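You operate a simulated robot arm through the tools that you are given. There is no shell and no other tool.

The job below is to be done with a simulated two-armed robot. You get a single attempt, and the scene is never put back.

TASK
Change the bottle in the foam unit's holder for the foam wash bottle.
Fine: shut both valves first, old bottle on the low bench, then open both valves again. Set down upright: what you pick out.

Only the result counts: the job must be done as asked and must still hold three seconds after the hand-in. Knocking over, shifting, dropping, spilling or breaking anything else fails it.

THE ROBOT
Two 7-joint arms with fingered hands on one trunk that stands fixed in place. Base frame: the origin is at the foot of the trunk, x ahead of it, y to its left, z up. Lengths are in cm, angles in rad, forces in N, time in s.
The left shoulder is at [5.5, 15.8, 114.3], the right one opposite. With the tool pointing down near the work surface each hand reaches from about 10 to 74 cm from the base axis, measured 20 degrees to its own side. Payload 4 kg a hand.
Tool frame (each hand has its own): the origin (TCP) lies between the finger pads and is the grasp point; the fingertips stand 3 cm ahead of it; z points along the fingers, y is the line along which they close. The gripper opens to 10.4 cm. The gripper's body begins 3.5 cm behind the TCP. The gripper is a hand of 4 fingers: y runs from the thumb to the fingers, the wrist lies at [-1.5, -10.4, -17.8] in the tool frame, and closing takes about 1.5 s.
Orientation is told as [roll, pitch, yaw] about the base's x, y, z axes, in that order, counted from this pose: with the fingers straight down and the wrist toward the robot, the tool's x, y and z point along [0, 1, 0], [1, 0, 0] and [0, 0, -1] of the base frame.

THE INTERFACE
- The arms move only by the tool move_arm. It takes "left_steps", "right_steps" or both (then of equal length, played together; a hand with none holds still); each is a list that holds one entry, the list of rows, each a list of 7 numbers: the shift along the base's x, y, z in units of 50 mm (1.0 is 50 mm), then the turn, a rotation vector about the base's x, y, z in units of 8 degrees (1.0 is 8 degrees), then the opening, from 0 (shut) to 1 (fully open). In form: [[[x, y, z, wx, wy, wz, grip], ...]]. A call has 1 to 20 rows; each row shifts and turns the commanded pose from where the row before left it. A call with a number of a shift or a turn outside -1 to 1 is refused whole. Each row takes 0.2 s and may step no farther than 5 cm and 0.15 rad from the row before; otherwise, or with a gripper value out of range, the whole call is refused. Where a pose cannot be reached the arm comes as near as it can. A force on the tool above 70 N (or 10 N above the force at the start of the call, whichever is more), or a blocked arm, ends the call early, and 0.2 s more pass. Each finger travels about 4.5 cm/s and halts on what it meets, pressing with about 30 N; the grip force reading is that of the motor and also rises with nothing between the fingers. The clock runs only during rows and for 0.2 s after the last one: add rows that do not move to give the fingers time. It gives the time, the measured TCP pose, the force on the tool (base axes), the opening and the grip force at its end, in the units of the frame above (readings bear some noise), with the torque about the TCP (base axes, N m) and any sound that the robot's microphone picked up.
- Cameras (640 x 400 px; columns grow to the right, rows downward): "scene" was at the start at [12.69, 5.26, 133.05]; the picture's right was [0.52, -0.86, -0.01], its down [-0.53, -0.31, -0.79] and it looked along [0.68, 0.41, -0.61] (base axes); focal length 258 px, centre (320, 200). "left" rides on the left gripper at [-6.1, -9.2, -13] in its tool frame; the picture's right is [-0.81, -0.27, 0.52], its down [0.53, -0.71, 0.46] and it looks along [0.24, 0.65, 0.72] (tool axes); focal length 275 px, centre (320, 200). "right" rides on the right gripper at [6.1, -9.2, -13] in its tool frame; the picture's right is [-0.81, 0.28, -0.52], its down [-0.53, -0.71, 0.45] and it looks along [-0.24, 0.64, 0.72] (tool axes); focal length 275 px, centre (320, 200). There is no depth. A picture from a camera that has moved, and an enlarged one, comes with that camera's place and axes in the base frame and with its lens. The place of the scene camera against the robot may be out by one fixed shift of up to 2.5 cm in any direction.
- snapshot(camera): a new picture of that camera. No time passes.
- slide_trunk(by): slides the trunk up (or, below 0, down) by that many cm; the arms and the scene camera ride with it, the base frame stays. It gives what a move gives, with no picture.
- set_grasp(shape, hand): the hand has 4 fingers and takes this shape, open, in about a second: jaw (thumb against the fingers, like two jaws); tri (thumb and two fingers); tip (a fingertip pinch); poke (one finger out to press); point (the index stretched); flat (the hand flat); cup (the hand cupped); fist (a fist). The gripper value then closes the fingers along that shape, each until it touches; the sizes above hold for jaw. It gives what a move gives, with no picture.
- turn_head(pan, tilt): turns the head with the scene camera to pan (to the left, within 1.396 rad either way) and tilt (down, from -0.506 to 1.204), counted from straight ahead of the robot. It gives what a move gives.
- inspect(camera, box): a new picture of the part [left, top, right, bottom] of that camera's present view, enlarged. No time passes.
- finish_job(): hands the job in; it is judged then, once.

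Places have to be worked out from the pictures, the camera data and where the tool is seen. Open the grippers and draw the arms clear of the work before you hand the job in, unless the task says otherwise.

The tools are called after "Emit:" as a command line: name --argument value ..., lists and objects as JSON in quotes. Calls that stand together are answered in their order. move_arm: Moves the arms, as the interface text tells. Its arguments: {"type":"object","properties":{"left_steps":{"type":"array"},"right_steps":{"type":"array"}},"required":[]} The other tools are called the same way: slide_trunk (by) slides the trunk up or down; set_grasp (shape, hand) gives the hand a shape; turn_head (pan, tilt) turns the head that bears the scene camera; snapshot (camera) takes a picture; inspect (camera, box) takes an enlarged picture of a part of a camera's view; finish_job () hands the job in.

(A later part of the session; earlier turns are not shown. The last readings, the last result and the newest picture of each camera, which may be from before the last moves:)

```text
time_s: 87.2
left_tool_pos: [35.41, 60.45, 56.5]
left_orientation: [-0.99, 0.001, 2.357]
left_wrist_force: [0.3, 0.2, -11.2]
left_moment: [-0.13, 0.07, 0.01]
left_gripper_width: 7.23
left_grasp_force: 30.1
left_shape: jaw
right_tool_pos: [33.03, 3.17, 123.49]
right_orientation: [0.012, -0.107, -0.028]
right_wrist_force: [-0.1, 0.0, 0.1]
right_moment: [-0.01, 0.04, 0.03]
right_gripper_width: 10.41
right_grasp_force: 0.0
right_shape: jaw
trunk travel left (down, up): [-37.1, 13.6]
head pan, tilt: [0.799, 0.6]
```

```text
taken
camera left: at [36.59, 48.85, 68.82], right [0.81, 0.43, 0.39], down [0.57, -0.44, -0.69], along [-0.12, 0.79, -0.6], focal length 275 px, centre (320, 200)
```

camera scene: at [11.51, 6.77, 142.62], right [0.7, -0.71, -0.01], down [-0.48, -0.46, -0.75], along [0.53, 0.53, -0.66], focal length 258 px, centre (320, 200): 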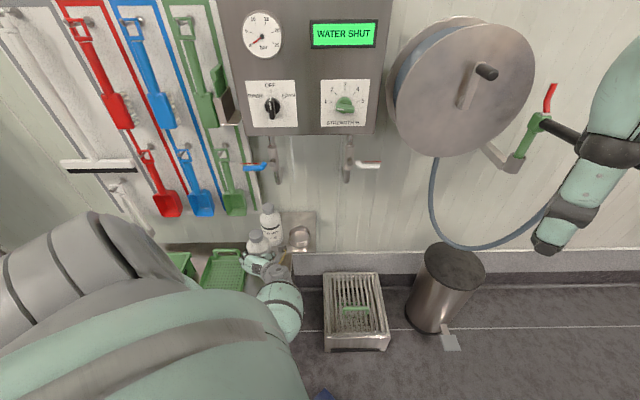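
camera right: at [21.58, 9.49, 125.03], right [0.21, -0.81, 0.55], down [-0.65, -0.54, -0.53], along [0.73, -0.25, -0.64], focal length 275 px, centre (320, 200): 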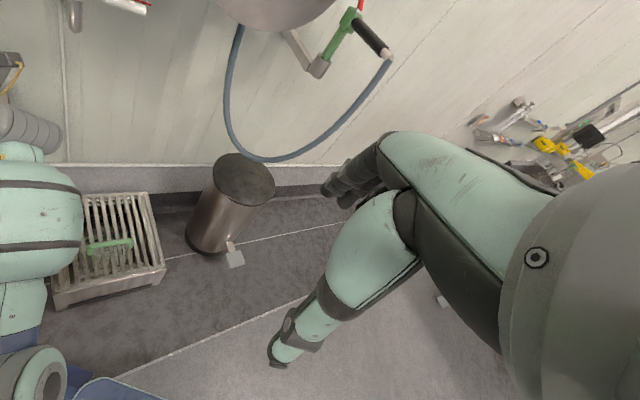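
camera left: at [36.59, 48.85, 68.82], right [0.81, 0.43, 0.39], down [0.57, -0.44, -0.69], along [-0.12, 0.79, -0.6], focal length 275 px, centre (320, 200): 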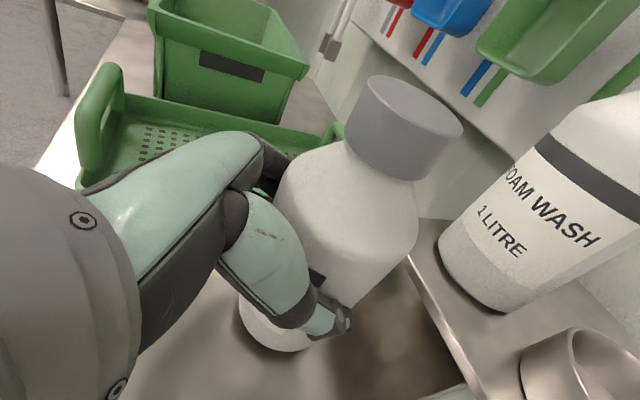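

Still hanging. I continue down in 0.7 cm slides.

Emit:
slide_trunk --by -0.7

Emit:
slide_trunk --by -0.7

Emit:
snapshot --camera "left"

```text
time_s: 87.8
left_tool_pos: [35.33, 60.52, 55.83]
left_orientation: [-0.99, 0.002, 2.357]
left_wrist_force: [-0.9, 0.8, -10.3]
left_moment: [-0.11, 0.07, 0.0]
left_gripper_width: 7.22
left_grasp_force: 30.0
left_shape: jaw
right_tool_pos: [33.03, 3.29, 122.83]
right_orientation: [0.012, -0.107, -0.028]
right_wrist_force: [-0.3, 0.2, 0.9]
right_moment: [-0.02, -0.01, 0.02]
right_gripper_width: 10.39
right_grasp_force: 0.1
right_shape: jaw
trunk travel left (down, up): [-36.4, 14.3]
head pan, tilt: [0.799, 0.6]
```

```text
time_s: 88.4
left_tool_pos: [35.37, 60.61, 55.27]
left_orientation: [-0.992, 0.0, 2.356]
left_wrist_force: [-0.5, 1.2, -5.4]
left_moment: [-0.07, 0.12, 0.01]
left_gripper_width: 7.2
left_grasp_force: 30.7
left_shape: jaw
right_tool_pos: [33.07, 3.07, 122.1]
right_orientation: [0.014, -0.108, -0.029]
right_wrist_force: [0.1, 0.2, -0.1]
right_moment: [0.04, 0.01, -0.05]
right_gripper_width: 10.38
right_grasp_force: 0.1
right_shape: jaw
trunk travel left (down, up): [-35.7, 15.0]
head pan, tilt: [0.799, 0.6]
```

```text
taken
camera left: at [36.57, 48.88, 67.53], right [0.81, 0.43, 0.4], down [0.57, -0.44, -0.69], along [-0.12, 0.79, -0.6], focal length 275 px, centre (320, 200)
```

left: 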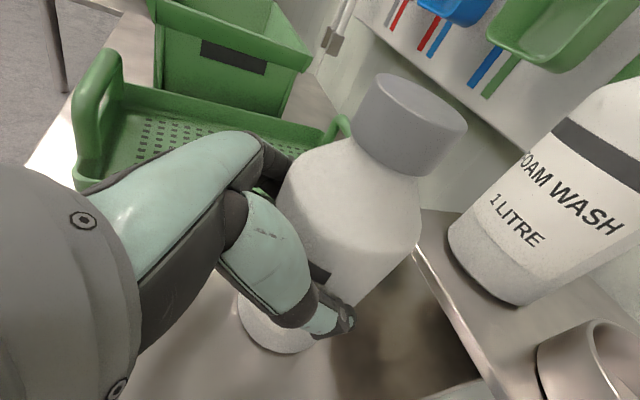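

Contact: the load fell to 5.4 N. I lower 0.3 cm more to seat it, then open the fingers.

Emit:
slide_trunk --by -0.3

Emit:
move_arm --left_steps '[[[0, 0, 0, 0, 0, 0, 0.65], [0, 0, 0, 0, 0, 0, 0.72], [0, 0, 0, 0, 0, 0, 0.8], [0, 0, 0, 0, 0, 0, 0.9], [0, 0, 0, 0, 0, 0, 1], [0, 0, 0, 0, 0, 0, 1], [0, 0, 0, 0, 0, 0, 1]]]'

Emit:
snapshot --camera "left"

Emit:
snapshot --camera "scene"

```text
time_s: 88.9
left_tool_pos: [35.31, 60.72, 55.07]
left_orientation: [-0.993, 0.002, 2.358]
left_wrist_force: [-0.2, 3.7, -0.6]
left_moment: [-0.05, 0.11, -0.01]
left_gripper_width: 7.19
left_grasp_force: 30.2
left_shape: jaw
right_tool_pos: [32.95, 3.1, 121.85]
right_orientation: [0.013, -0.106, -0.028]
right_wrist_force: [0.5, 0.1, -0.3]
right_moment: [0.0, -0.03, 0.0]
right_gripper_width: 10.38
right_grasp_force: 0.0
right_shape: jaw
trunk travel left (down, up): [-35.4, 15.3]
head pan, tilt: [0.799, 0.6]
```

```text
time_s: 90.5
left_tool_pos: [35.35, 60.5, 55.03]
left_orientation: [-0.99, 0.004, 2.357]
left_wrist_force: [0.5, -0.2, -0.3]
left_moment: [-0.01, 0.02, 0.04]
left_gripper_width: 10.37
left_grasp_force: 0.1
left_shape: jaw
right_tool_pos: [32.96, 3.08, 121.79]
right_orientation: [0.014, -0.106, -0.027]
right_wrist_force: [0.8, -1.5, 0.4]
right_moment: [-0.03, 0.01, 0.01]
right_gripper_width: 10.42
right_grasp_force: 0.1
right_shape: jaw
trunk travel left (down, up): [-35.4, 15.3]
head pan, tilt: [0.799, 0.6]
```

```text
taken
camera left: at [36.55, 48.8, 67.22], right [0.81, 0.43, 0.4], down [0.57, -0.44, -0.69], along [-0.12, 0.79, -0.6], focal length 275 px, centre (320, 200)
```

left: 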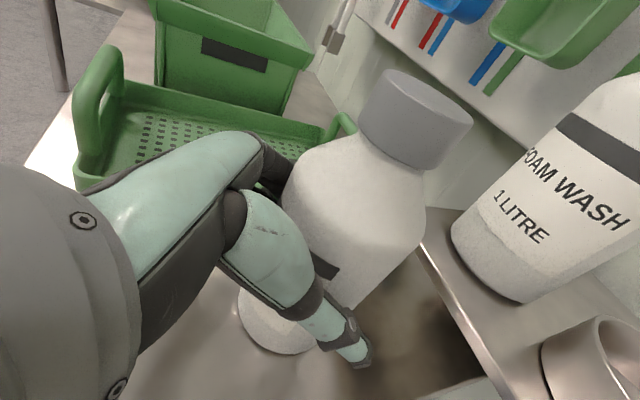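

```text
taken
camera scene: at [11.27, 6.68, 132.91], right [0.7, -0.71, -0.01], down [-0.48, -0.46, -0.75], along [0.53, 0.53, -0.66], focal length 258 px, centre (320, 200)
```

scene: 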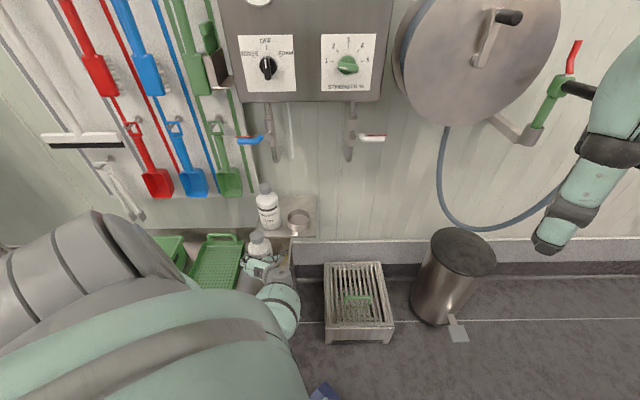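

RINSE AID stands on the bench. I back the open hand away along the tool axis, slowly.

Emit:
move_arm --left_steps '[[[-0.15, -0.15, 0.138, 0, 0, 0, 1], [-0.2, -0.2, 0.184, 0, 0, 0, 1], [-0.237, -0.237, 0.218, 0, 0, 0, 1], [-0.237, -0.237, 0.218, 0, 0, 0, 1], [0, 0, 0, 0, 0, 0, 1]]]'

Emit:
snapshot --camera "left"

Emit:
inspect --camera "scene" --box '[200, 160, 350, 320]'

```text
time_s: 91.9
left_tool_pos: [34.42, 60.93, 64.63]
left_orientation: [-1.114, 0.008, 2.363]
left_wrist_force: [0.1, 0.4, 0.4]
left_moment: [0.0, 0.02, 0.0]
left_gripper_width: 10.39
left_grasp_force: 0.0
left_shape: jaw
right_tool_pos: [32.83, 2.65, 122.49]
right_orientation: [0.031, -0.092, -0.078]
right_wrist_force: [0.1, 0.9, -0.5]
right_moment: [0.0, -0.01, -0.03]
right_gripper_width: 10.4
right_grasp_force: 0.0
right_shape: jaw
trunk travel left (down, up): [-35.4, 15.3]
head pan, tilt: [0.799, 0.6]
stopped in row 5 (left hand): the arm was blocked; the commanded pose is now the measured one
```

```text
taken
camera left: at [34.61, 48.25, 75.79], right [0.77, 0.4, 0.5], down [0.63, -0.38, -0.67], along [-0.07, 0.84, -0.54], focal length 275 px, centre (320, 200)
```

left: 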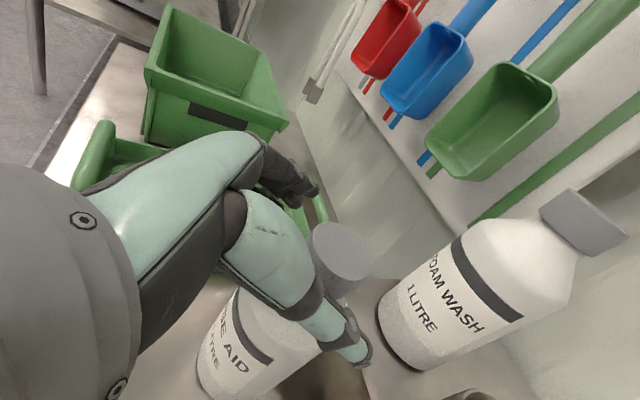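

```text
2.50 times, centred on (275, 240) of scene
camera zoom: at [11.4, 6.75, 133.51], right [0.7, -0.72, -0.01], down [-0.45, -0.42, -0.79], along [0.56, 0.55, -0.62], focal length 645 px, centre (432, 100)
```

zoom: 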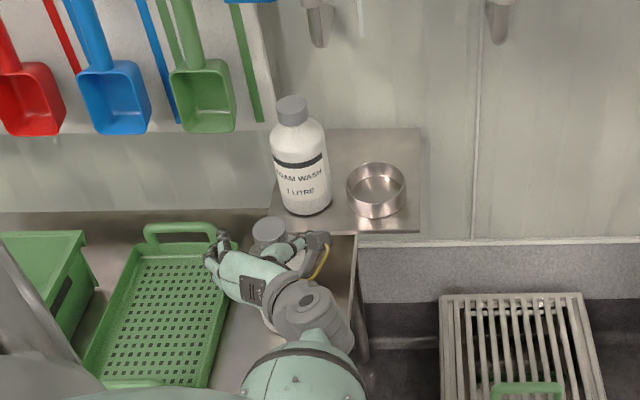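

The elbow touched the body and pushed the hand up, but RINSE AID is still upright and the jaws are open around its cap. I raise the trunk to lift the hand straight off.

Emit:
slide_trunk --by 10

Emit:
snapshot --camera "left"

Emit:
snapshot --camera "scene"

```text
time_s: 93.2
left_tool_pos: [33.6, 60.38, 73.68]
left_orientation: [-1.098, 0.005, 2.359]
left_wrist_force: [0.7, -0.3, 0.8]
left_moment: [0.0, -0.03, 0.01]
left_gripper_width: 10.38
left_grasp_force: 0.1
left_shape: jaw
right_tool_pos: [32.88, 2.8, 132.64]
right_orientation: [0.031, -0.09, -0.076]
right_wrist_force: [-0.9, -0.5, 0.0]
right_moment: [-0.01, -0.03, 0.0]
right_gripper_width: 10.38
right_grasp_force: 0.0
right_shape: jaw
trunk travel left (down, up): [-45.4, 5.3]
head pan, tilt: [0.799, 0.6]
```

```text
taken
camera left: at [34.1, 47.87, 85.1], right [0.78, 0.4, 0.49], down [0.62, -0.39, -0.68], along [-0.08, 0.83, -0.55], focal length 275 px, centre (320, 200)
```

left: 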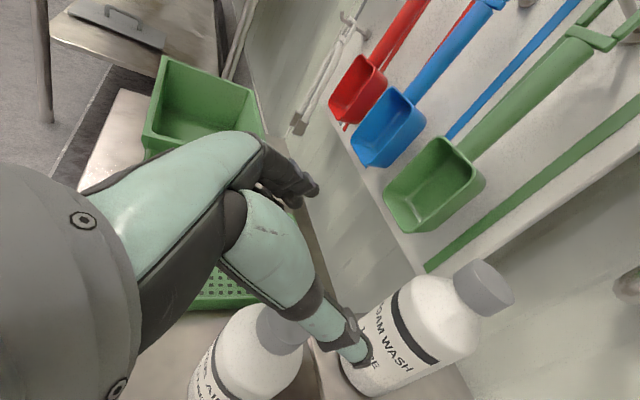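

```text
taken
camera scene: at [11.63, 6.77, 143.5], right [0.69, -0.72, -0.01], down [-0.45, -0.42, -0.79], along [0.56, 0.55, -0.62], focal length 258 px, centre (320, 200)
```

scene: 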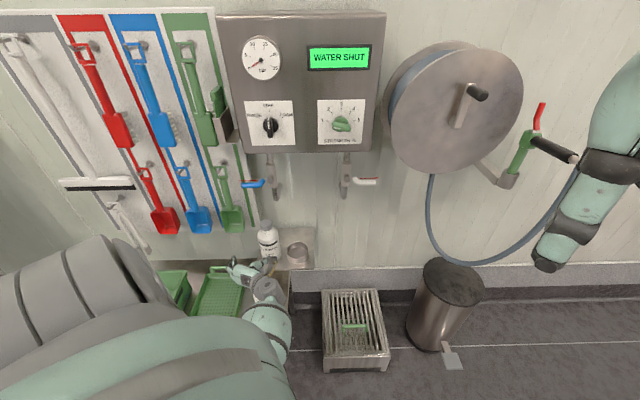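

The hand is clear and RINSE AID stands upright on the bench at about (36,61). Next I restore the tilt and move to a pre-grasp point in front of FOAM WASH (axis ≈(47.8,70.3)).

Emit:
move_arm --left_steps '[[[0, 0, 0.6, -0.27, 0.27, 0, 1], [0.3, 0.1, 0.4, -0.27, 0.27, 0, 1], [0.5, 0.25, 0.15, 0, 0, 0, 1], [0.5, 0.25, 0.1, 0, 0, 0, 1], [0.18, 0.04, 0, 0, 0, 0, 1], [0, 0, 0, 0, 0, 0, 1]]]'

Emit:
snapshot --camera "left"

Emit:
snapshot --camera "scene"

```text
time_s: 94.6
left_tool_pos: [41.16, 63.72, 79.94]
left_orientation: [-0.991, 0.001, 2.363]
left_wrist_force: [0.3, -0.5, -0.2]
left_moment: [0.0, -0.01, -0.03]
left_gripper_width: 10.39
left_grasp_force: 0.0
left_shape: jaw
right_tool_pos: [32.82, 2.7, 132.43]
right_orientation: [0.031, -0.091, -0.077]
right_wrist_force: [-0.5, 0.1, -0.3]
right_moment: [-0.05, 0.05, 0.01]
right_gripper_width: 10.39
right_grasp_force: 0.1
right_shape: jaw
trunk travel left (down, up): [-45.4, 5.3]
head pan, tilt: [0.799, 0.6]
```

```text
taken
camera left: at [42.45, 51.93, 92.22], right [0.81, 0.43, 0.4], down [0.57, -0.44, -0.69], along [-0.12, 0.79, -0.6], focal length 275 px, centre (320, 200)
```

left: 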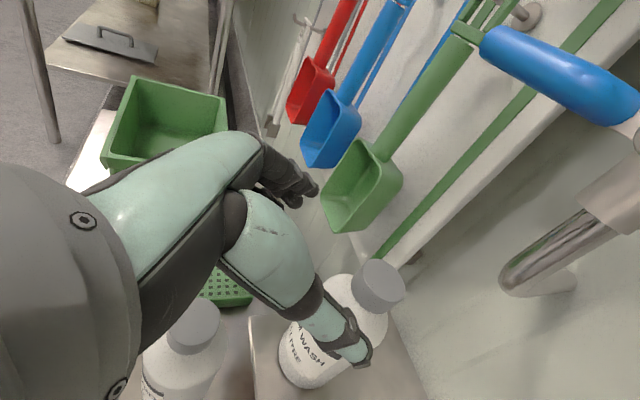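

```text
taken
camera scene: at [11.66, 6.72, 143.47], right [0.69, -0.72, -0.01], down [-0.45, -0.42, -0.78], along [0.56, 0.55, -0.62], focal length 258 px, centre (320, 200)
```

scene: 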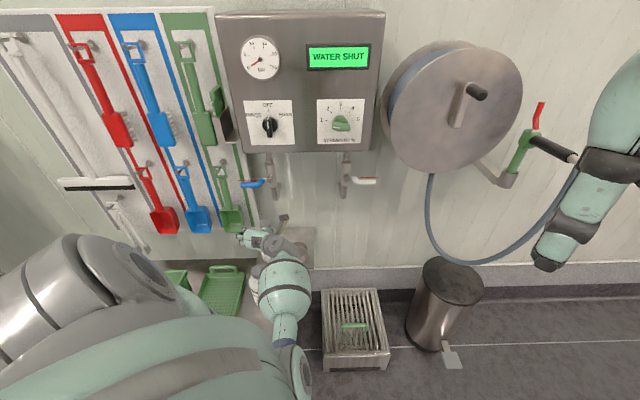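

FOAM WASH's axis is at about u=−15.75, w=83.4. To keep the palm above the RINSE AID cap, I go forward to straddle the FOAM WASH shoulder first, then descend with the trunk.

Emit:
move_arm --left_steps '[[[0.286, 0.257, -0.34, 0, 0, 0, 1], [0.286, 0.257, -0.34, 0, 0, 0, 1], [0, 0, 0, 0, 0, 0, 1]]]'

Emit:
slide_trunk --by -5

Emit:
snapshot --camera "left"

Emit:
inspect --camera "scene" --box '[200, 180, 350, 320]'

```text
time_s: 95.4
left_tool_pos: [44.13, 66.33, 76.53]
left_orientation: [-0.992, 0.003, 2.36]
left_wrist_force: [-0.4, 0.0, 0.4]
left_moment: [-0.01, 0.0, 0.03]
left_gripper_width: 10.36
left_grasp_force: 0.0
left_shape: jaw
right_tool_pos: [32.72, 2.7, 132.4]
right_orientation: [0.035, -0.091, -0.076]
right_wrist_force: [-0.2, 0.2, -0.4]
right_moment: [0.03, 0.01, 0.02]
right_gripper_width: 10.39
right_grasp_force: 0.2
right_shape: jaw
trunk travel left (down, up): [-45.4, 5.3]
head pan, tilt: [0.799, 0.6]
```

```text
time_s: 96.3
left_tool_pos: [44.07, 66.24, 71.36]
left_orientation: [-0.992, 0.001, 2.362]
left_wrist_force: [-0.2, 0.6, 0.5]
left_moment: [0.0, 0.03, 0.01]
left_gripper_width: 10.39
left_grasp_force: 0.0
left_shape: jaw
right_tool_pos: [32.78, 2.67, 127.4]
right_orientation: [0.032, -0.092, -0.074]
right_wrist_force: [-0.2, -0.3, 0.7]
right_moment: [-0.03, -0.02, 0.01]
right_gripper_width: 10.43
right_grasp_force: 0.1
right_shape: jaw
trunk travel left (down, up): [-40.4, 10.3]
head pan, tilt: [0.799, 0.6]
```

```text
taken
camera left: at [45.3, 54.61, 83.63], right [0.81, 0.43, 0.4], down [0.57, -0.44, -0.69], along [-0.12, 0.79, -0.6], focal length 275 px, centre (320, 200)
```

left: 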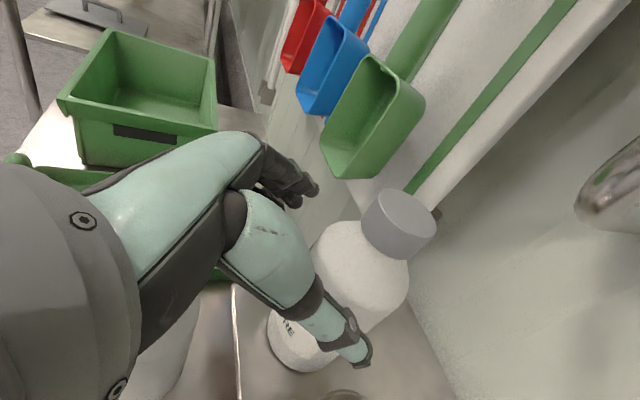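

```text
2.86 times, centred on (275, 250) of scene
camera zoom: at [11.56, 6.73, 138.35], right [0.69, -0.72, -0.01], down [-0.46, -0.42, -0.78], along [0.56, 0.54, -0.62], focal length 737 px, centre (449, 57)
```

zoom: 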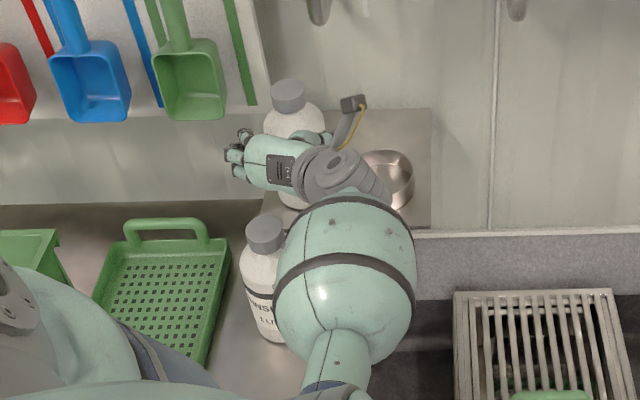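

The hand straddles FOAM WASH nicely. I lower the trunk another 5 cm, watching for any disturbance.

Emit:
slide_trunk --by -3

Emit:
slide_trunk --by -2.2

Emit:
snapshot --camera "left"

Emit:
inspect --camera "scene" --box '[200, 170, 350, 310]'

```text
time_s: 97.1
left_tool_pos: [44.06, 66.25, 68.37]
left_orientation: [-0.99, 0.0, 2.36]
left_wrist_force: [-0.2, 0.0, 0.4]
left_moment: [-0.03, 0.01, -0.02]
left_gripper_width: 10.4
left_grasp_force: 0.1
left_shape: jaw
right_tool_pos: [32.75, 2.69, 124.32]
right_orientation: [0.03, -0.093, -0.074]
right_wrist_force: [-0.1, 0.2, 0.5]
right_moment: [-0.01, 0.02, 0.0]
right_gripper_width: 10.42
right_grasp_force: 0.0
right_shape: jaw
trunk travel left (down, up): [-37.4, 13.3]
head pan, tilt: [0.799, 0.6]
```

```text
time_s: 97.8
left_tool_pos: [44.05, 66.33, 66.18]
left_orientation: [-0.992, 0.003, 2.361]
left_wrist_force: [0.4, -0.5, -0.6]
left_moment: [-0.04, 0.02, -0.02]
left_gripper_width: 10.38
left_grasp_force: 0.0
left_shape: jaw
right_tool_pos: [32.62, 2.63, 122.25]
right_orientation: [0.032, -0.091, -0.073]
right_wrist_force: [0.6, 0.2, -0.5]
right_moment: [0.02, -0.01, 0.01]
right_gripper_width: 10.42
right_grasp_force: 0.1
right_shape: jaw
trunk travel left (down, up): [-35.2, 15.5]
head pan, tilt: [0.799, 0.6]
```

```text
taken
camera left: at [45.27, 54.6, 78.4], right [0.81, 0.43, 0.4], down [0.57, -0.44, -0.69], along [-0.12, 0.79, -0.6], focal length 275 px, centre (320, 200)
```

left: 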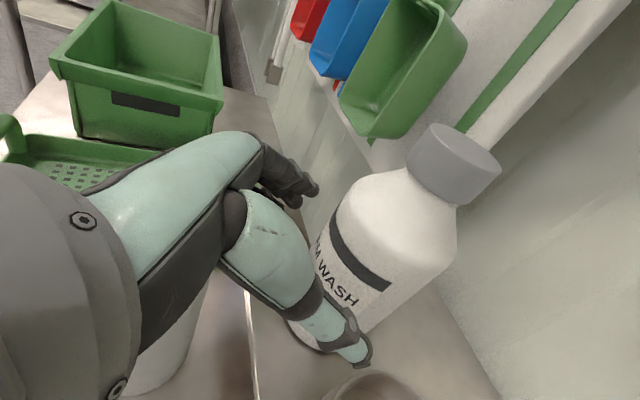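

```text
2.86 times, centred on (275, 240) of scene
camera zoom: at [11.46, 6.72, 133.09], right [0.69, -0.72, -0.01], down [-0.46, -0.43, -0.78], along [0.56, 0.54, -0.62], focal length 737 px, centre (449, 86)
```

zoom: 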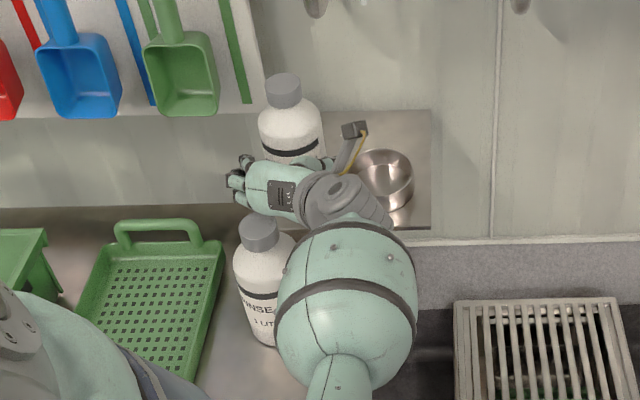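

FOAM WASH's axis is at (48.2,69.7). I move the hand forward to surround its body.

Emit:
move_arm --left_steps '[[[0.22, 0.16, -0.073, 0, 0, 0, 1], [0.217, 0.165, -0.073, 0, 0, 0, 1], [0.217, 0.165, -0.073, 0, 0, 0, 1], [0, 0, 0, 0, 0, 0, 1]]]'

Emit:
snapshot --camera "left"

Emit:
inspect --camera "scene" --box '[200, 170, 350, 310]'

```text
time_s: 98.8
left_tool_pos: [47.29, 68.84, 65.14]
left_orientation: [-0.992, 0.003, 2.361]
left_wrist_force: [-2.2, -0.1, -0.1]
left_moment: [0.02, -0.02, 0.05]
left_gripper_width: 10.37
left_grasp_force: 0.0
left_shape: jaw
right_tool_pos: [32.46, 2.68, 122.32]
right_orientation: [0.033, -0.094, -0.072]
right_wrist_force: [0.6, -0.4, 0.1]
right_moment: [0.01, 0.02, 0.04]
right_gripper_width: 10.39
right_grasp_force: 0.1
right_shape: jaw
trunk travel left (down, up): [-35.2, 15.5]
head pan, tilt: [0.799, 0.6]
```

```text
taken
camera left: at [48.57, 57.11, 77.25], right [0.81, 0.43, 0.4], down [0.57, -0.44, -0.69], along [-0.13, 0.79, -0.6], focal length 275 px, centre (320, 200)
```

left: 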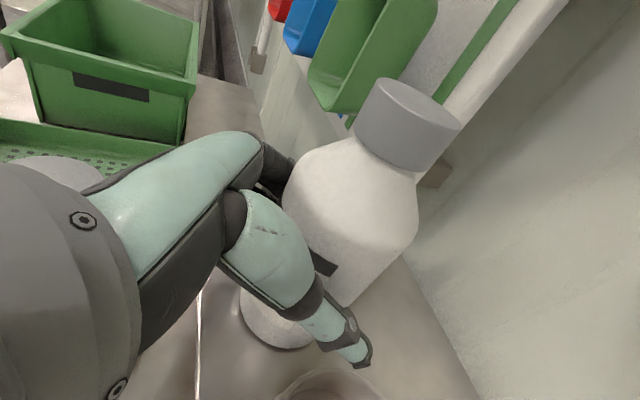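

```text
2.86 times, centred on (275, 240) of scene
camera zoom: at [11.43, 6.7, 133.09], right [0.69, -0.72, -0.01], down [-0.46, -0.43, -0.78], along [0.56, 0.54, -0.63], focal length 737 px, centre (449, 86)
```

zoom: 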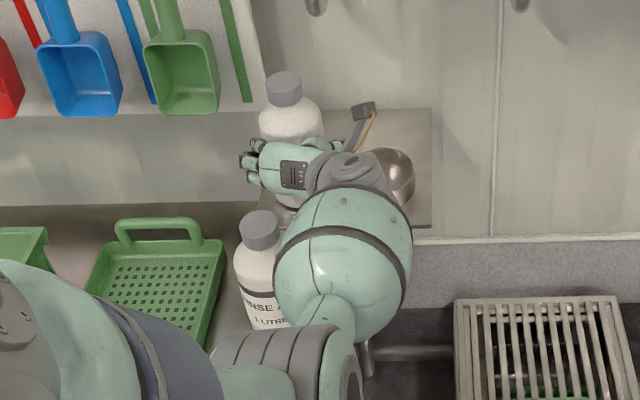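

The view matches the earlier good grasp. I close on FOAM WASH.

Emit:
move_arm --left_steps '[[[0, 0, 0, 0, 0, 0, 0.8], [0, 0, 0, 0, 0, 0, 0.6], [0, 0, 0, 0, 0, 0, 0.3], [0, 0, 0, 0, 0, 0, 0], [0, 0, 0, 0, 0, 0, 0], [0, 0, 0, 0, 0, 0, 0], [0, 0, 0, 0, 0, 0, 0]]]'

Emit:
move_arm --left_steps '[[[0, 0, 0.08, 0, 0, 0, 0], [0, 0, 0.1, 0, 0, 0, 0], [0, 0, 0.12, 0, 0, 0, 0], [0, 0, 0.12, 0, 0, 0, 0], [0, 0, 0, 0, 0, 0, 0]]]'

Emit:
snapshot --camera "left"

Emit:
inspect --camera "scene" --box '[200, 170, 350, 310]'

```text
time_s: 100.4
left_tool_pos: [47.39, 68.88, 64.95]
left_orientation: [-0.991, 0.003, 2.362]
left_wrist_force: [-1.1, -1.3, 0.1]
left_moment: [-0.02, 0.0, -0.13]
left_gripper_width: 7.26
left_grasp_force: 30.1
left_shape: jaw
right_tool_pos: [32.7, 2.71, 122.31]
right_orientation: [0.033, -0.092, -0.071]
right_wrist_force: [-0.2, 0.3, -1.0]
right_moment: [0.0, 0.02, 0.01]
right_gripper_width: 10.4
right_grasp_force: 0.0
right_shape: jaw
trunk travel left (down, up): [-35.2, 15.5]
head pan, tilt: [0.799, 0.6]
```

```text
time_s: 101.6
left_tool_pos: [47.29, 68.78, 66.99]
left_orientation: [-0.987, 0.003, 2.362]
left_wrist_force: [-0.4, -0.2, -10.6]
left_moment: [-0.12, 0.16, 0.01]
left_gripper_width: 7.3
left_grasp_force: 30.1
left_shape: jaw
right_tool_pos: [32.69, 2.9, 122.29]
right_orientation: [0.031, -0.093, -0.072]
right_wrist_force: [-0.4, 0.3, 0.6]
right_moment: [0.01, -0.02, -0.03]
right_gripper_width: 10.41
right_grasp_force: 0.0
right_shape: jaw
trunk travel left (down, up): [-35.2, 15.5]
head pan, tilt: [0.799, 0.6]
```

```text
taken
camera left: at [48.62, 57.12, 79.25], right [0.81, 0.43, 0.39], down [0.57, -0.44, -0.69], along [-0.13, 0.79, -0.6], focal length 275 px, centre (320, 200)
```

left: 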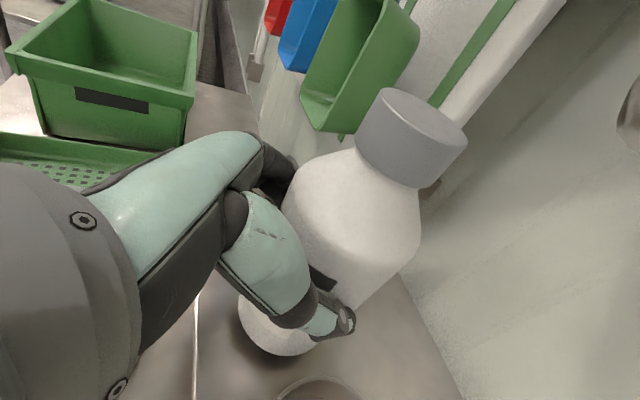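

```text
2.86 times, centred on (275, 240) of scene
camera zoom: at [11.56, 6.87, 133.03], right [0.69, -0.72, -0.01], down [-0.46, -0.43, -0.78], along [0.56, 0.54, -0.63], focal length 737 px, centre (449, 86)
```

zoom: 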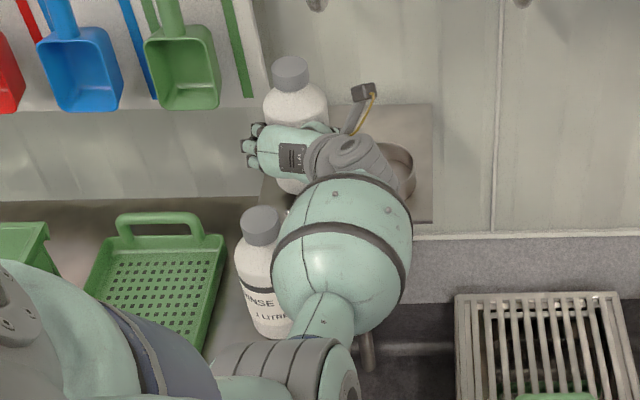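

FOAM WASH is lifted (10.6 N). I zoom in to check that it hangs upright in the hand.

Emit:
inspect --camera "scene" --box '[240, 180, 330, 260]'

Emit:
inspect --camera "left" --box '[200, 70, 500, 400]'

```text
5.00 times, centred on (285, 220) of scene
camera zoom: at [11.56, 6.87, 133.03], right [0.69, -0.72, -0.01], down [-0.46, -0.43, -0.78], along [0.56, 0.54, -0.63], focal length 1290 px, centre (495, 100)
```

zoom: 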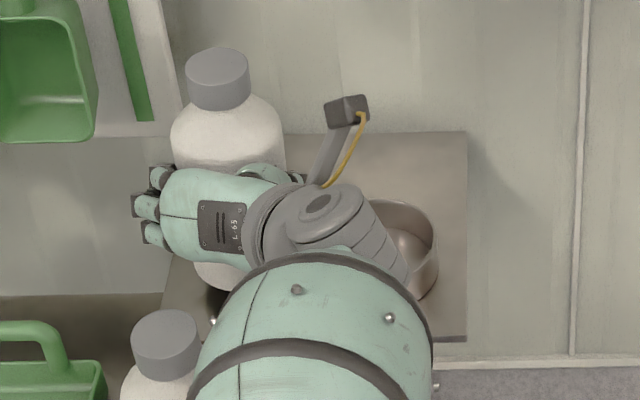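

```text
1.21 times, centred on (350, 235) of left
camera zoom: at [48.62, 57.12, 79.25], right [0.81, 0.43, 0.39], down [0.57, -0.44, -0.69], along [-0.13, 0.79, -0.6], focal length 334 px, centre (284, 158)
```

zoom: 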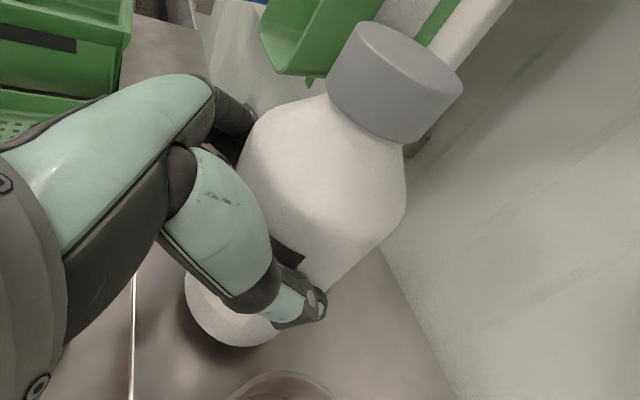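

The bottle hangs with a slight lean (top ≈2–3° to the right). I lift it to the clearing height first.

Emit:
move_arm --left_steps '[[[0, 0, 0.2, 0, 0, 0, 0], [0, 0, 0.25, 0, 0, 0, 0], [0, 0, 0.25, 0, 0, 0, 0], [0, 0, 0.25, 0, 0, 0, 0], [0, 0, 0.08, 0, 0, 0, 0], [0, 0, 0, 0, 0, 0, 0]]]'

Emit:
snapshot --camera "left"

Emit:
inspect --camera "scene" --box '[230, 160, 340, 260]'

```text
time_s: 103.0
left_tool_pos: [47.32, 68.84, 72.13]
left_orientation: [-0.991, 0.002, 2.363]
left_wrist_force: [0.5, -0.3, -10.5]
left_moment: [-0.15, 0.1, -0.01]
left_gripper_width: 7.26
left_grasp_force: 30.3
left_shape: jaw
right_tool_pos: [32.75, 2.9, 122.3]
right_orientation: [0.03, -0.094, -0.072]
right_wrist_force: [0.5, -0.6, -0.4]
right_moment: [0.04, -0.03, 0.0]
right_gripper_width: 10.4
right_grasp_force: 0.0
right_shape: jaw
trunk travel left (down, up): [-35.2, 15.5]
head pan, tilt: [0.799, 0.6]
```

```text
taken
camera left: at [48.63, 57.13, 84.45], right [0.81, 0.43, 0.39], down [0.57, -0.44, -0.69], along [-0.13, 0.79, -0.6], focal length 275 px, centre (320, 200)
```

left: 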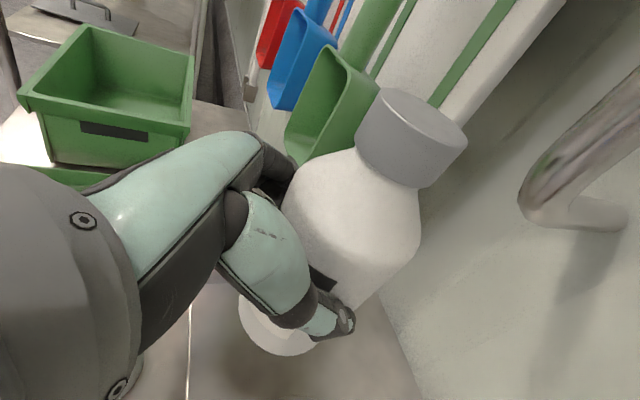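

```text
4.00 times, centred on (285, 210) of scene
camera zoom: at [11.56, 6.87, 133.01], right [0.69, -0.72, -0.01], down [-0.46, -0.43, -0.77], along [0.55, 0.54, -0.63], focal length 1032 px, centre (460, 160)
```

zoom: 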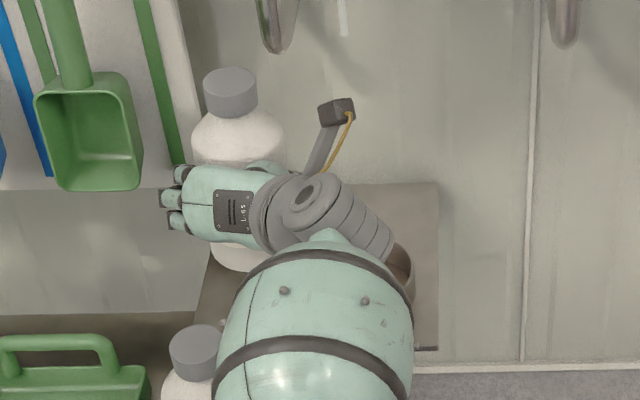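

It is clear of the shelf. I carry FOAM WASH right along the wall to above the holder ring.

Emit:
move_arm --left_steps '[[[0.3, -0.28, 0, 0, 0, 0, 0], [0.4, -0.37, 0, 0, 0, 0, 0], [0.4, -0.37, 0, 0, 0, 0, 0], [0.3, -0.28, 0, 0, 0, 0, 0], [0.176, -0.168, 0, 0, 0, 0, 0], [0, 0, 0, 0, 0, 0, 0]]]'

Emit:
snapshot --camera "left"

Emit:
inspect --camera "left" --box '[180, 220, 400, 400]'

Emit:
inspect --camera "scene" --box '[230, 160, 340, 260]'

```text
time_s: 104.4
left_tool_pos: [55.19, 61.4, 72.24]
left_orientation: [-0.99, 0.001, 2.359]
left_wrist_force: [0.7, 0.5, -10.0]
left_moment: [-0.1, 0.1, -0.03]
left_gripper_width: 7.28
left_grasp_force: 30.1
left_shape: jaw
right_tool_pos: [32.76, 2.9, 122.24]
right_orientation: [0.031, -0.092, -0.07]
right_wrist_force: [0.3, -0.2, -0.4]
right_moment: [0.02, 0.03, -0.03]
right_gripper_width: 10.4
right_grasp_force: 0.1
right_shape: jaw
trunk travel left (down, up): [-35.2, 15.5]
head pan, tilt: [0.799, 0.6]
```

```text
taken
camera left: at [56.5, 49.75, 84.47], right [0.81, 0.43, 0.39], down [0.57, -0.44, -0.69], along [-0.13, 0.79, -0.6], focal length 275 px, centre (320, 200)
```

left: 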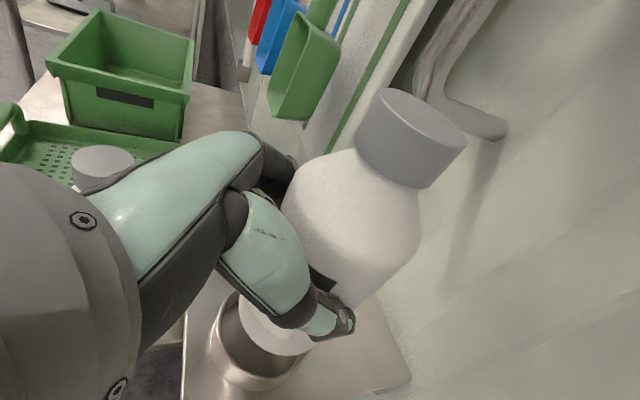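

```text
2.22 times, centred on (290, 310) of left
camera zoom: at [56.5, 49.75, 84.47], right [0.81, 0.43, 0.39], down [0.57, -0.44, -0.69], along [-0.13, 0.79, -0.6], focal length 612 px, centre (387, -44)
```

zoom: 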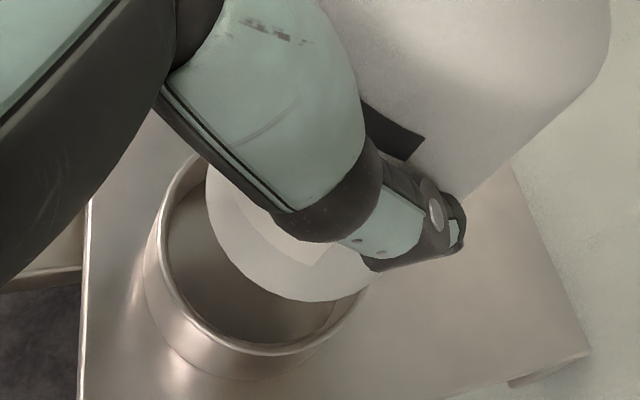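

```text
4.00 times, centred on (285, 210) of scene
camera zoom: at [11.55, 6.86, 132.99], right [0.69, -0.72, -0.01], down [-0.46, -0.44, -0.77], along [0.55, 0.54, -0.63], focal length 1032 px, centre (460, 160)
```

zoom: 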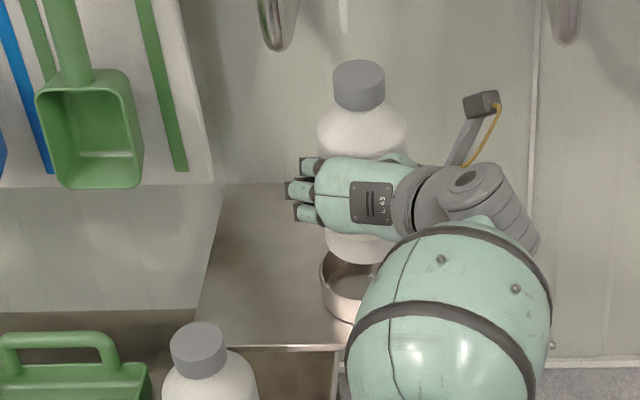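

The picture closely matches RINSE AID's at the same place. I zoom in more on base and ring to fine-tune the alignment.

Emit:
inspect --camera "left" --box '[200, 270, 330, 400]'

Emit:
inspect --camera "scene" --box '[290, 200, 350, 250]'

```text
3.08 times, centred on (265, 335) of left
camera zoom: at [56.5, 49.75, 84.47], right [0.81, 0.43, 0.39], down [0.57, -0.44, -0.69], along [-0.13, 0.79, -0.6], focal length 847 px, centre (489, -215)
```

zoom: 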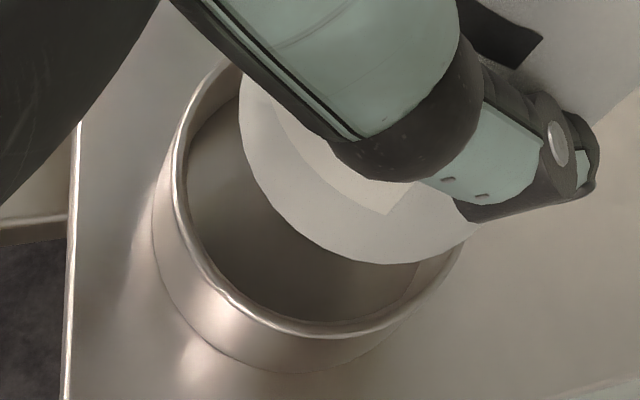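

```text
8.00 times, centred on (320, 225) of scene
camera zoom: at [11.55, 6.86, 132.99], right [0.69, -0.72, -0.01], down [-0.46, -0.44, -0.77], along [0.55, 0.54, -0.63], focal length 2063 px, centre (320, 0)
```

zoom: 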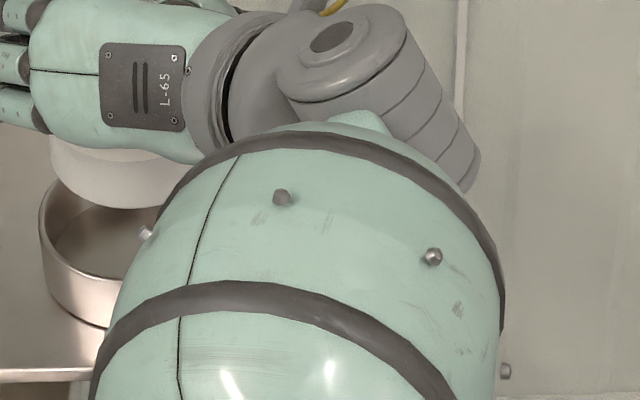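

The base is within about 0.3 cm of the ring's axis, slightly to the right; I correct by that and lower 2 cm with the trunk, then look again.

Emit:
move_arm --left_steps '[[[-0.02, 0.06, 0, 0, 0, 0, 0], [0, 0, 0, 0, 0, 0, 0]]]'

Emit:
slide_trunk --by -1.8

Emit:
inspect --camera "left" --box '[200, 270, 330, 400]'

Emit:
inspect --camera "scene" --box '[270, 160, 350, 240]'

```text
time_s: 105.0
left_tool_pos: [55.21, 61.78, 72.25]
left_orientation: [-0.989, 0.001, 2.362]
left_wrist_force: [0.1, -0.3, -10.8]
left_moment: [-0.14, 0.12, 0.0]
left_gripper_width: 7.3
left_grasp_force: 30.2
left_shape: jaw
right_tool_pos: [32.67, 3.04, 122.33]
right_orientation: [0.033, -0.09, -0.069]
right_wrist_force: [-0.6, 0.4, 0.6]
right_moment: [-0.02, -0.02, 0.02]
right_gripper_width: 10.4
right_grasp_force: 0.1
right_shape: jaw
trunk travel left (down, up): [-35.2, 15.5]
head pan, tilt: [0.799, 0.6]
```

```text
time_s: 105.6
left_tool_pos: [55.18, 61.7, 70.51]
left_orientation: [-0.99, 0.002, 2.362]
left_wrist_force: [0.4, 0.5, -10.3]
left_moment: [-0.11, 0.11, -0.01]
left_gripper_width: 7.3
left_grasp_force: 30.4
left_shape: jaw
right_tool_pos: [32.76, 2.89, 120.44]
right_orientation: [0.034, -0.093, -0.07]
right_wrist_force: [0.0, -1.2, 0.8]
right_moment: [0.0, -0.06, 0.0]
right_gripper_width: 10.39
right_grasp_force: 0.0
right_shape: jaw
trunk travel left (down, up): [-33.4, 17.3]
head pan, tilt: [0.799, 0.6]
```

```text
3.08 times, centred on (265, 335) of left
camera zoom: at [56.44, 50.07, 82.66], right [0.81, 0.43, 0.39], down [0.57, -0.44, -0.69], along [-0.13, 0.79, -0.6], focal length 847 px, centre (489, -215)
```

zoom: 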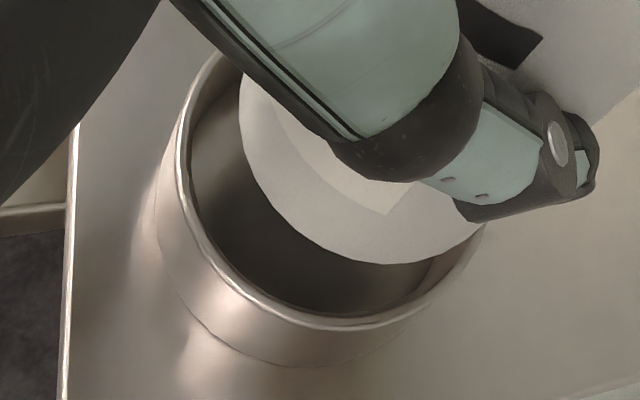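

```text
5.00 times, centred on (310, 200) of scene
camera zoom: at [11.54, 6.84, 131.17], right [0.7, -0.72, -0.01], down [-0.46, -0.44, -0.77], along [0.55, 0.54, -0.64], focal length 1290 px, centre (370, 200)
```

zoom: 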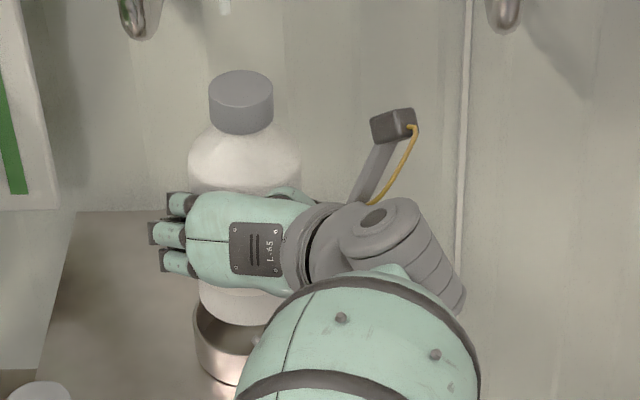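

The base is still a little above the rim and, relative to how RINSE AID hung, centred to within about 1 mm. I lower in 1 cm trunk slides while watching the load.

Emit:
slide_trunk --by -1

Emit:
inspect --camera "left" --box '[200, 270, 330, 400]'

Emit:
slide_trunk --by -0.7

Emit:
inspect --camera "left" --box '[200, 270, 330, 400]'

```text
time_s: 106.2
left_tool_pos: [55.17, 61.69, 69.42]
left_orientation: [-0.99, 0.001, 2.363]
left_wrist_force: [-0.4, 0.2, -10.2]
left_moment: [-0.16, 0.12, 0.0]
left_gripper_width: 7.27
left_grasp_force: 30.1
left_shape: jaw
right_tool_pos: [32.68, 2.83, 119.44]
right_orientation: [0.036, -0.093, -0.069]
right_wrist_force: [-0.8, -0.4, 0.2]
right_moment: [-0.01, -0.01, -0.01]
right_gripper_width: 10.42
right_grasp_force: 0.1
right_shape: jaw
trunk travel left (down, up): [-32.4, 18.3]
head pan, tilt: [0.799, 0.6]
```

```text
3.08 times, centred on (265, 335) of left
camera zoom: at [56.43, 50.07, 81.66], right [0.81, 0.43, 0.39], down [0.57, -0.44, -0.69], along [-0.13, 0.79, -0.6], focal length 847 px, centre (489, -215)
```

zoom: 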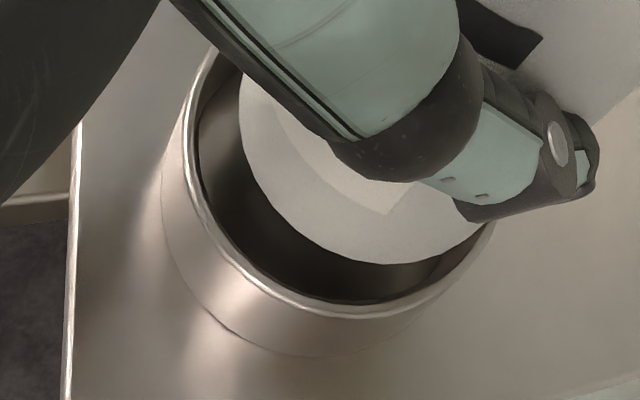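

```text
time_s: 106.8
left_tool_pos: [55.14, 61.73, 68.62]
left_orientation: [-0.99, 0.001, 2.362]
left_wrist_force: [-0.1, -0.5, -10.2]
left_moment: [-0.14, 0.13, -0.03]
left_gripper_width: 7.3
left_grasp_force: 30.3
left_shape: jaw
right_tool_pos: [32.58, 2.78, 118.85]
right_orientation: [0.034, -0.093, -0.069]
right_wrist_force: [0.4, -0.6, 0.4]
right_moment: [0.02, 0.01, -0.02]
right_gripper_width: 10.41
right_grasp_force: 0.0
right_shape: jaw
trunk travel left (down, up): [-31.7, 19.0]
head pan, tilt: [0.799, 0.6]
```

```text
3.08 times, centred on (265, 335) of left
camera zoom: at [56.43, 50.07, 80.97], right [0.81, 0.43, 0.39], down [0.57, -0.44, -0.69], along [-0.13, 0.79, -0.6], focal length 847 px, centre (489, -215)
```

zoom: 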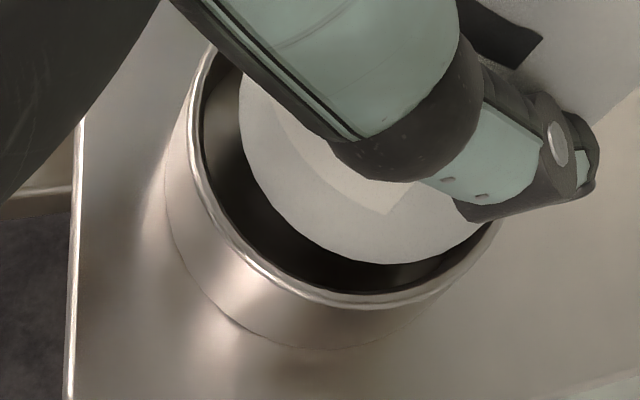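

Fitting circles to base and rim shows the base about 0.35 cm off toward +x. I nudge the hand by that and look again.

Emit:
move_arm --left_steps '[[[-0.065, -0.01, 0, 0, 0, 0, 0], [0, 0, 0, 0, 0, 0, 0]]]'

Emit:
slide_trunk --by -0.6

Emit:
inspect --camera "left" --box '[200, 270, 330, 400]'

Emit:
inspect --camera "scene" --box '[270, 160, 350, 240]'

```text
time_s: 107.3
left_tool_pos: [54.87, 61.65, 68.69]
left_orientation: [-0.989, 0.002, 2.361]
left_wrist_force: [-0.3, 0.5, -10.8]
left_moment: [-0.17, 0.12, 0.03]
left_gripper_width: 7.3
left_grasp_force: 29.6
left_shape: jaw
right_tool_pos: [32.65, 2.91, 118.83]
right_orientation: [0.033, -0.094, -0.067]
right_wrist_force: [-0.4, 0.2, -0.7]
right_moment: [-0.02, 0.0, 0.02]
right_gripper_width: 10.39
right_grasp_force: 0.1
right_shape: jaw
trunk travel left (down, up): [-31.7, 19.0]
head pan, tilt: [0.799, 0.6]
```

```text
time_s: 107.9
left_tool_pos: [54.82, 61.53, 68.08]
left_orientation: [-0.989, 0.003, 2.36]
left_wrist_force: [0.5, 0.0, -9.8]
left_moment: [-0.17, 0.12, 0.03]
left_gripper_width: 7.28
left_grasp_force: 29.7
left_shape: jaw
right_tool_pos: [32.71, 2.95, 118.16]
right_orientation: [0.033, -0.093, -0.068]
right_wrist_force: [-0.5, -0.2, 0.4]
right_moment: [0.01, -0.02, -0.01]
right_gripper_width: 10.39
right_grasp_force: 0.0
right_shape: jaw
trunk travel left (down, up): [-31.1, 19.6]
head pan, tilt: [0.799, 0.6]
```

```text
3.08 times, centred on (265, 335) of left
camera zoom: at [56.12, 50.01, 80.35], right [0.81, 0.43, 0.39], down [0.57, -0.44, -0.69], along [-0.13, 0.79, -0.6], focal length 847 px, centre (489, -215)
```

zoom: 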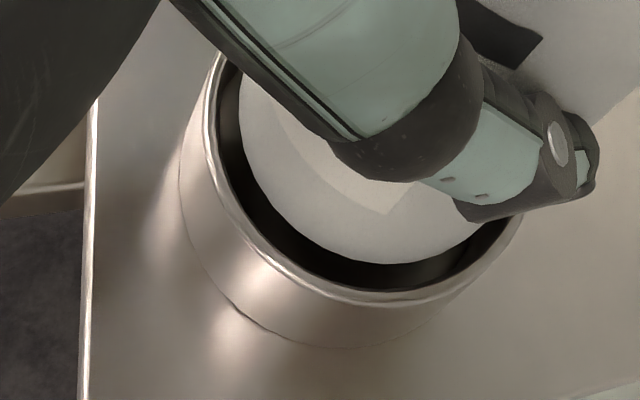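

```text
5.00 times, centred on (310, 200) of scene
camera zoom: at [11.49, 6.85, 128.86], right [0.7, -0.72, -0.01], down [-0.46, -0.44, -0.77], along [0.55, 0.54, -0.64], focal length 1290 px, centre (370, 200)
```

zoom: 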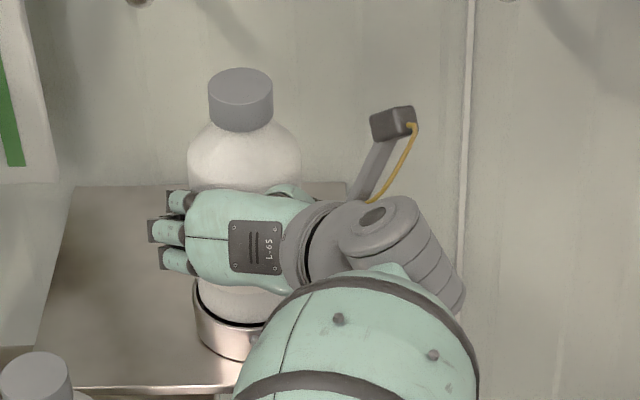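

Now the gap around the base looks nearly even. I lower another 0.7 cm and check.

Emit:
slide_trunk --by -0.7

Emit:
inspect --camera "left" --box '[200, 270, 330, 400]'

Emit:
inspect --camera "scene" --box '[290, 190, 340, 240]'

```text
time_s: 108.5
left_tool_pos: [54.88, 61.64, 67.42]
left_orientation: [-0.99, 0.004, 2.363]
left_wrist_force: [0.2, 0.2, -10.4]
left_moment: [-0.18, 0.12, 0.0]
left_gripper_width: 7.28
left_grasp_force: 30.2
left_shape: jaw
right_tool_pos: [32.79, 2.83, 117.56]
right_orientation: [0.033, -0.094, -0.068]
right_wrist_force: [0.3, 0.0, 0.6]
right_moment: [0.0, -0.02, 0.0]
right_gripper_width: 10.41
right_grasp_force: 0.0
right_shape: jaw
trunk travel left (down, up): [-30.4, 20.3]
head pan, tilt: [0.799, 0.6]
```

```text
3.08 times, centred on (265, 335) of left
camera zoom: at [56.12, 50.02, 79.67], right [0.81, 0.43, 0.39], down [0.57, -0.44, -0.69], along [-0.13, 0.79, -0.6], focal length 847 px, centre (489, -215)
```

zoom: 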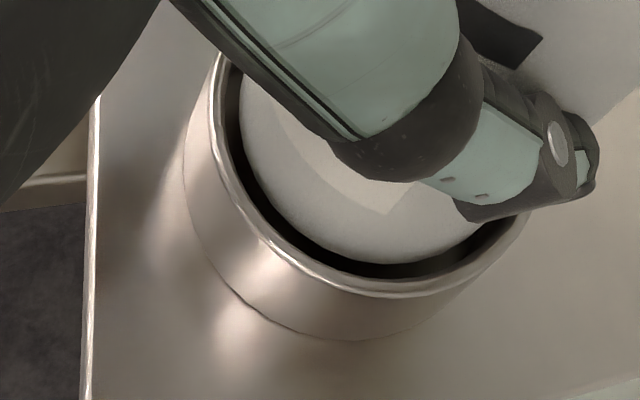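

```text
8.00 times, centred on (315, 215) of scene
camera zoom: at [11.48, 6.85, 128.16], right [0.7, -0.72, -0.01], down [-0.46, -0.44, -0.77], along [0.55, 0.54, -0.64], focal length 2063 px, centre (360, 80)
```

zoom: 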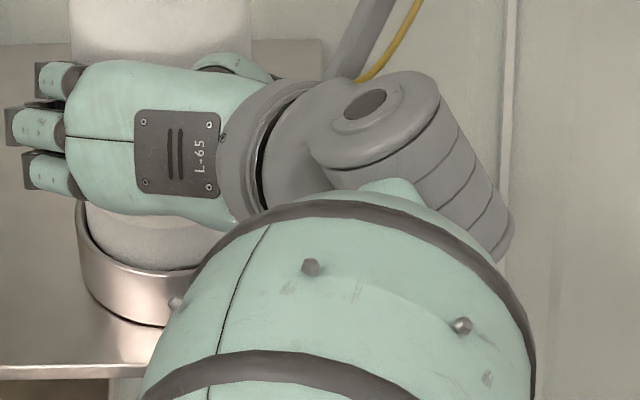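

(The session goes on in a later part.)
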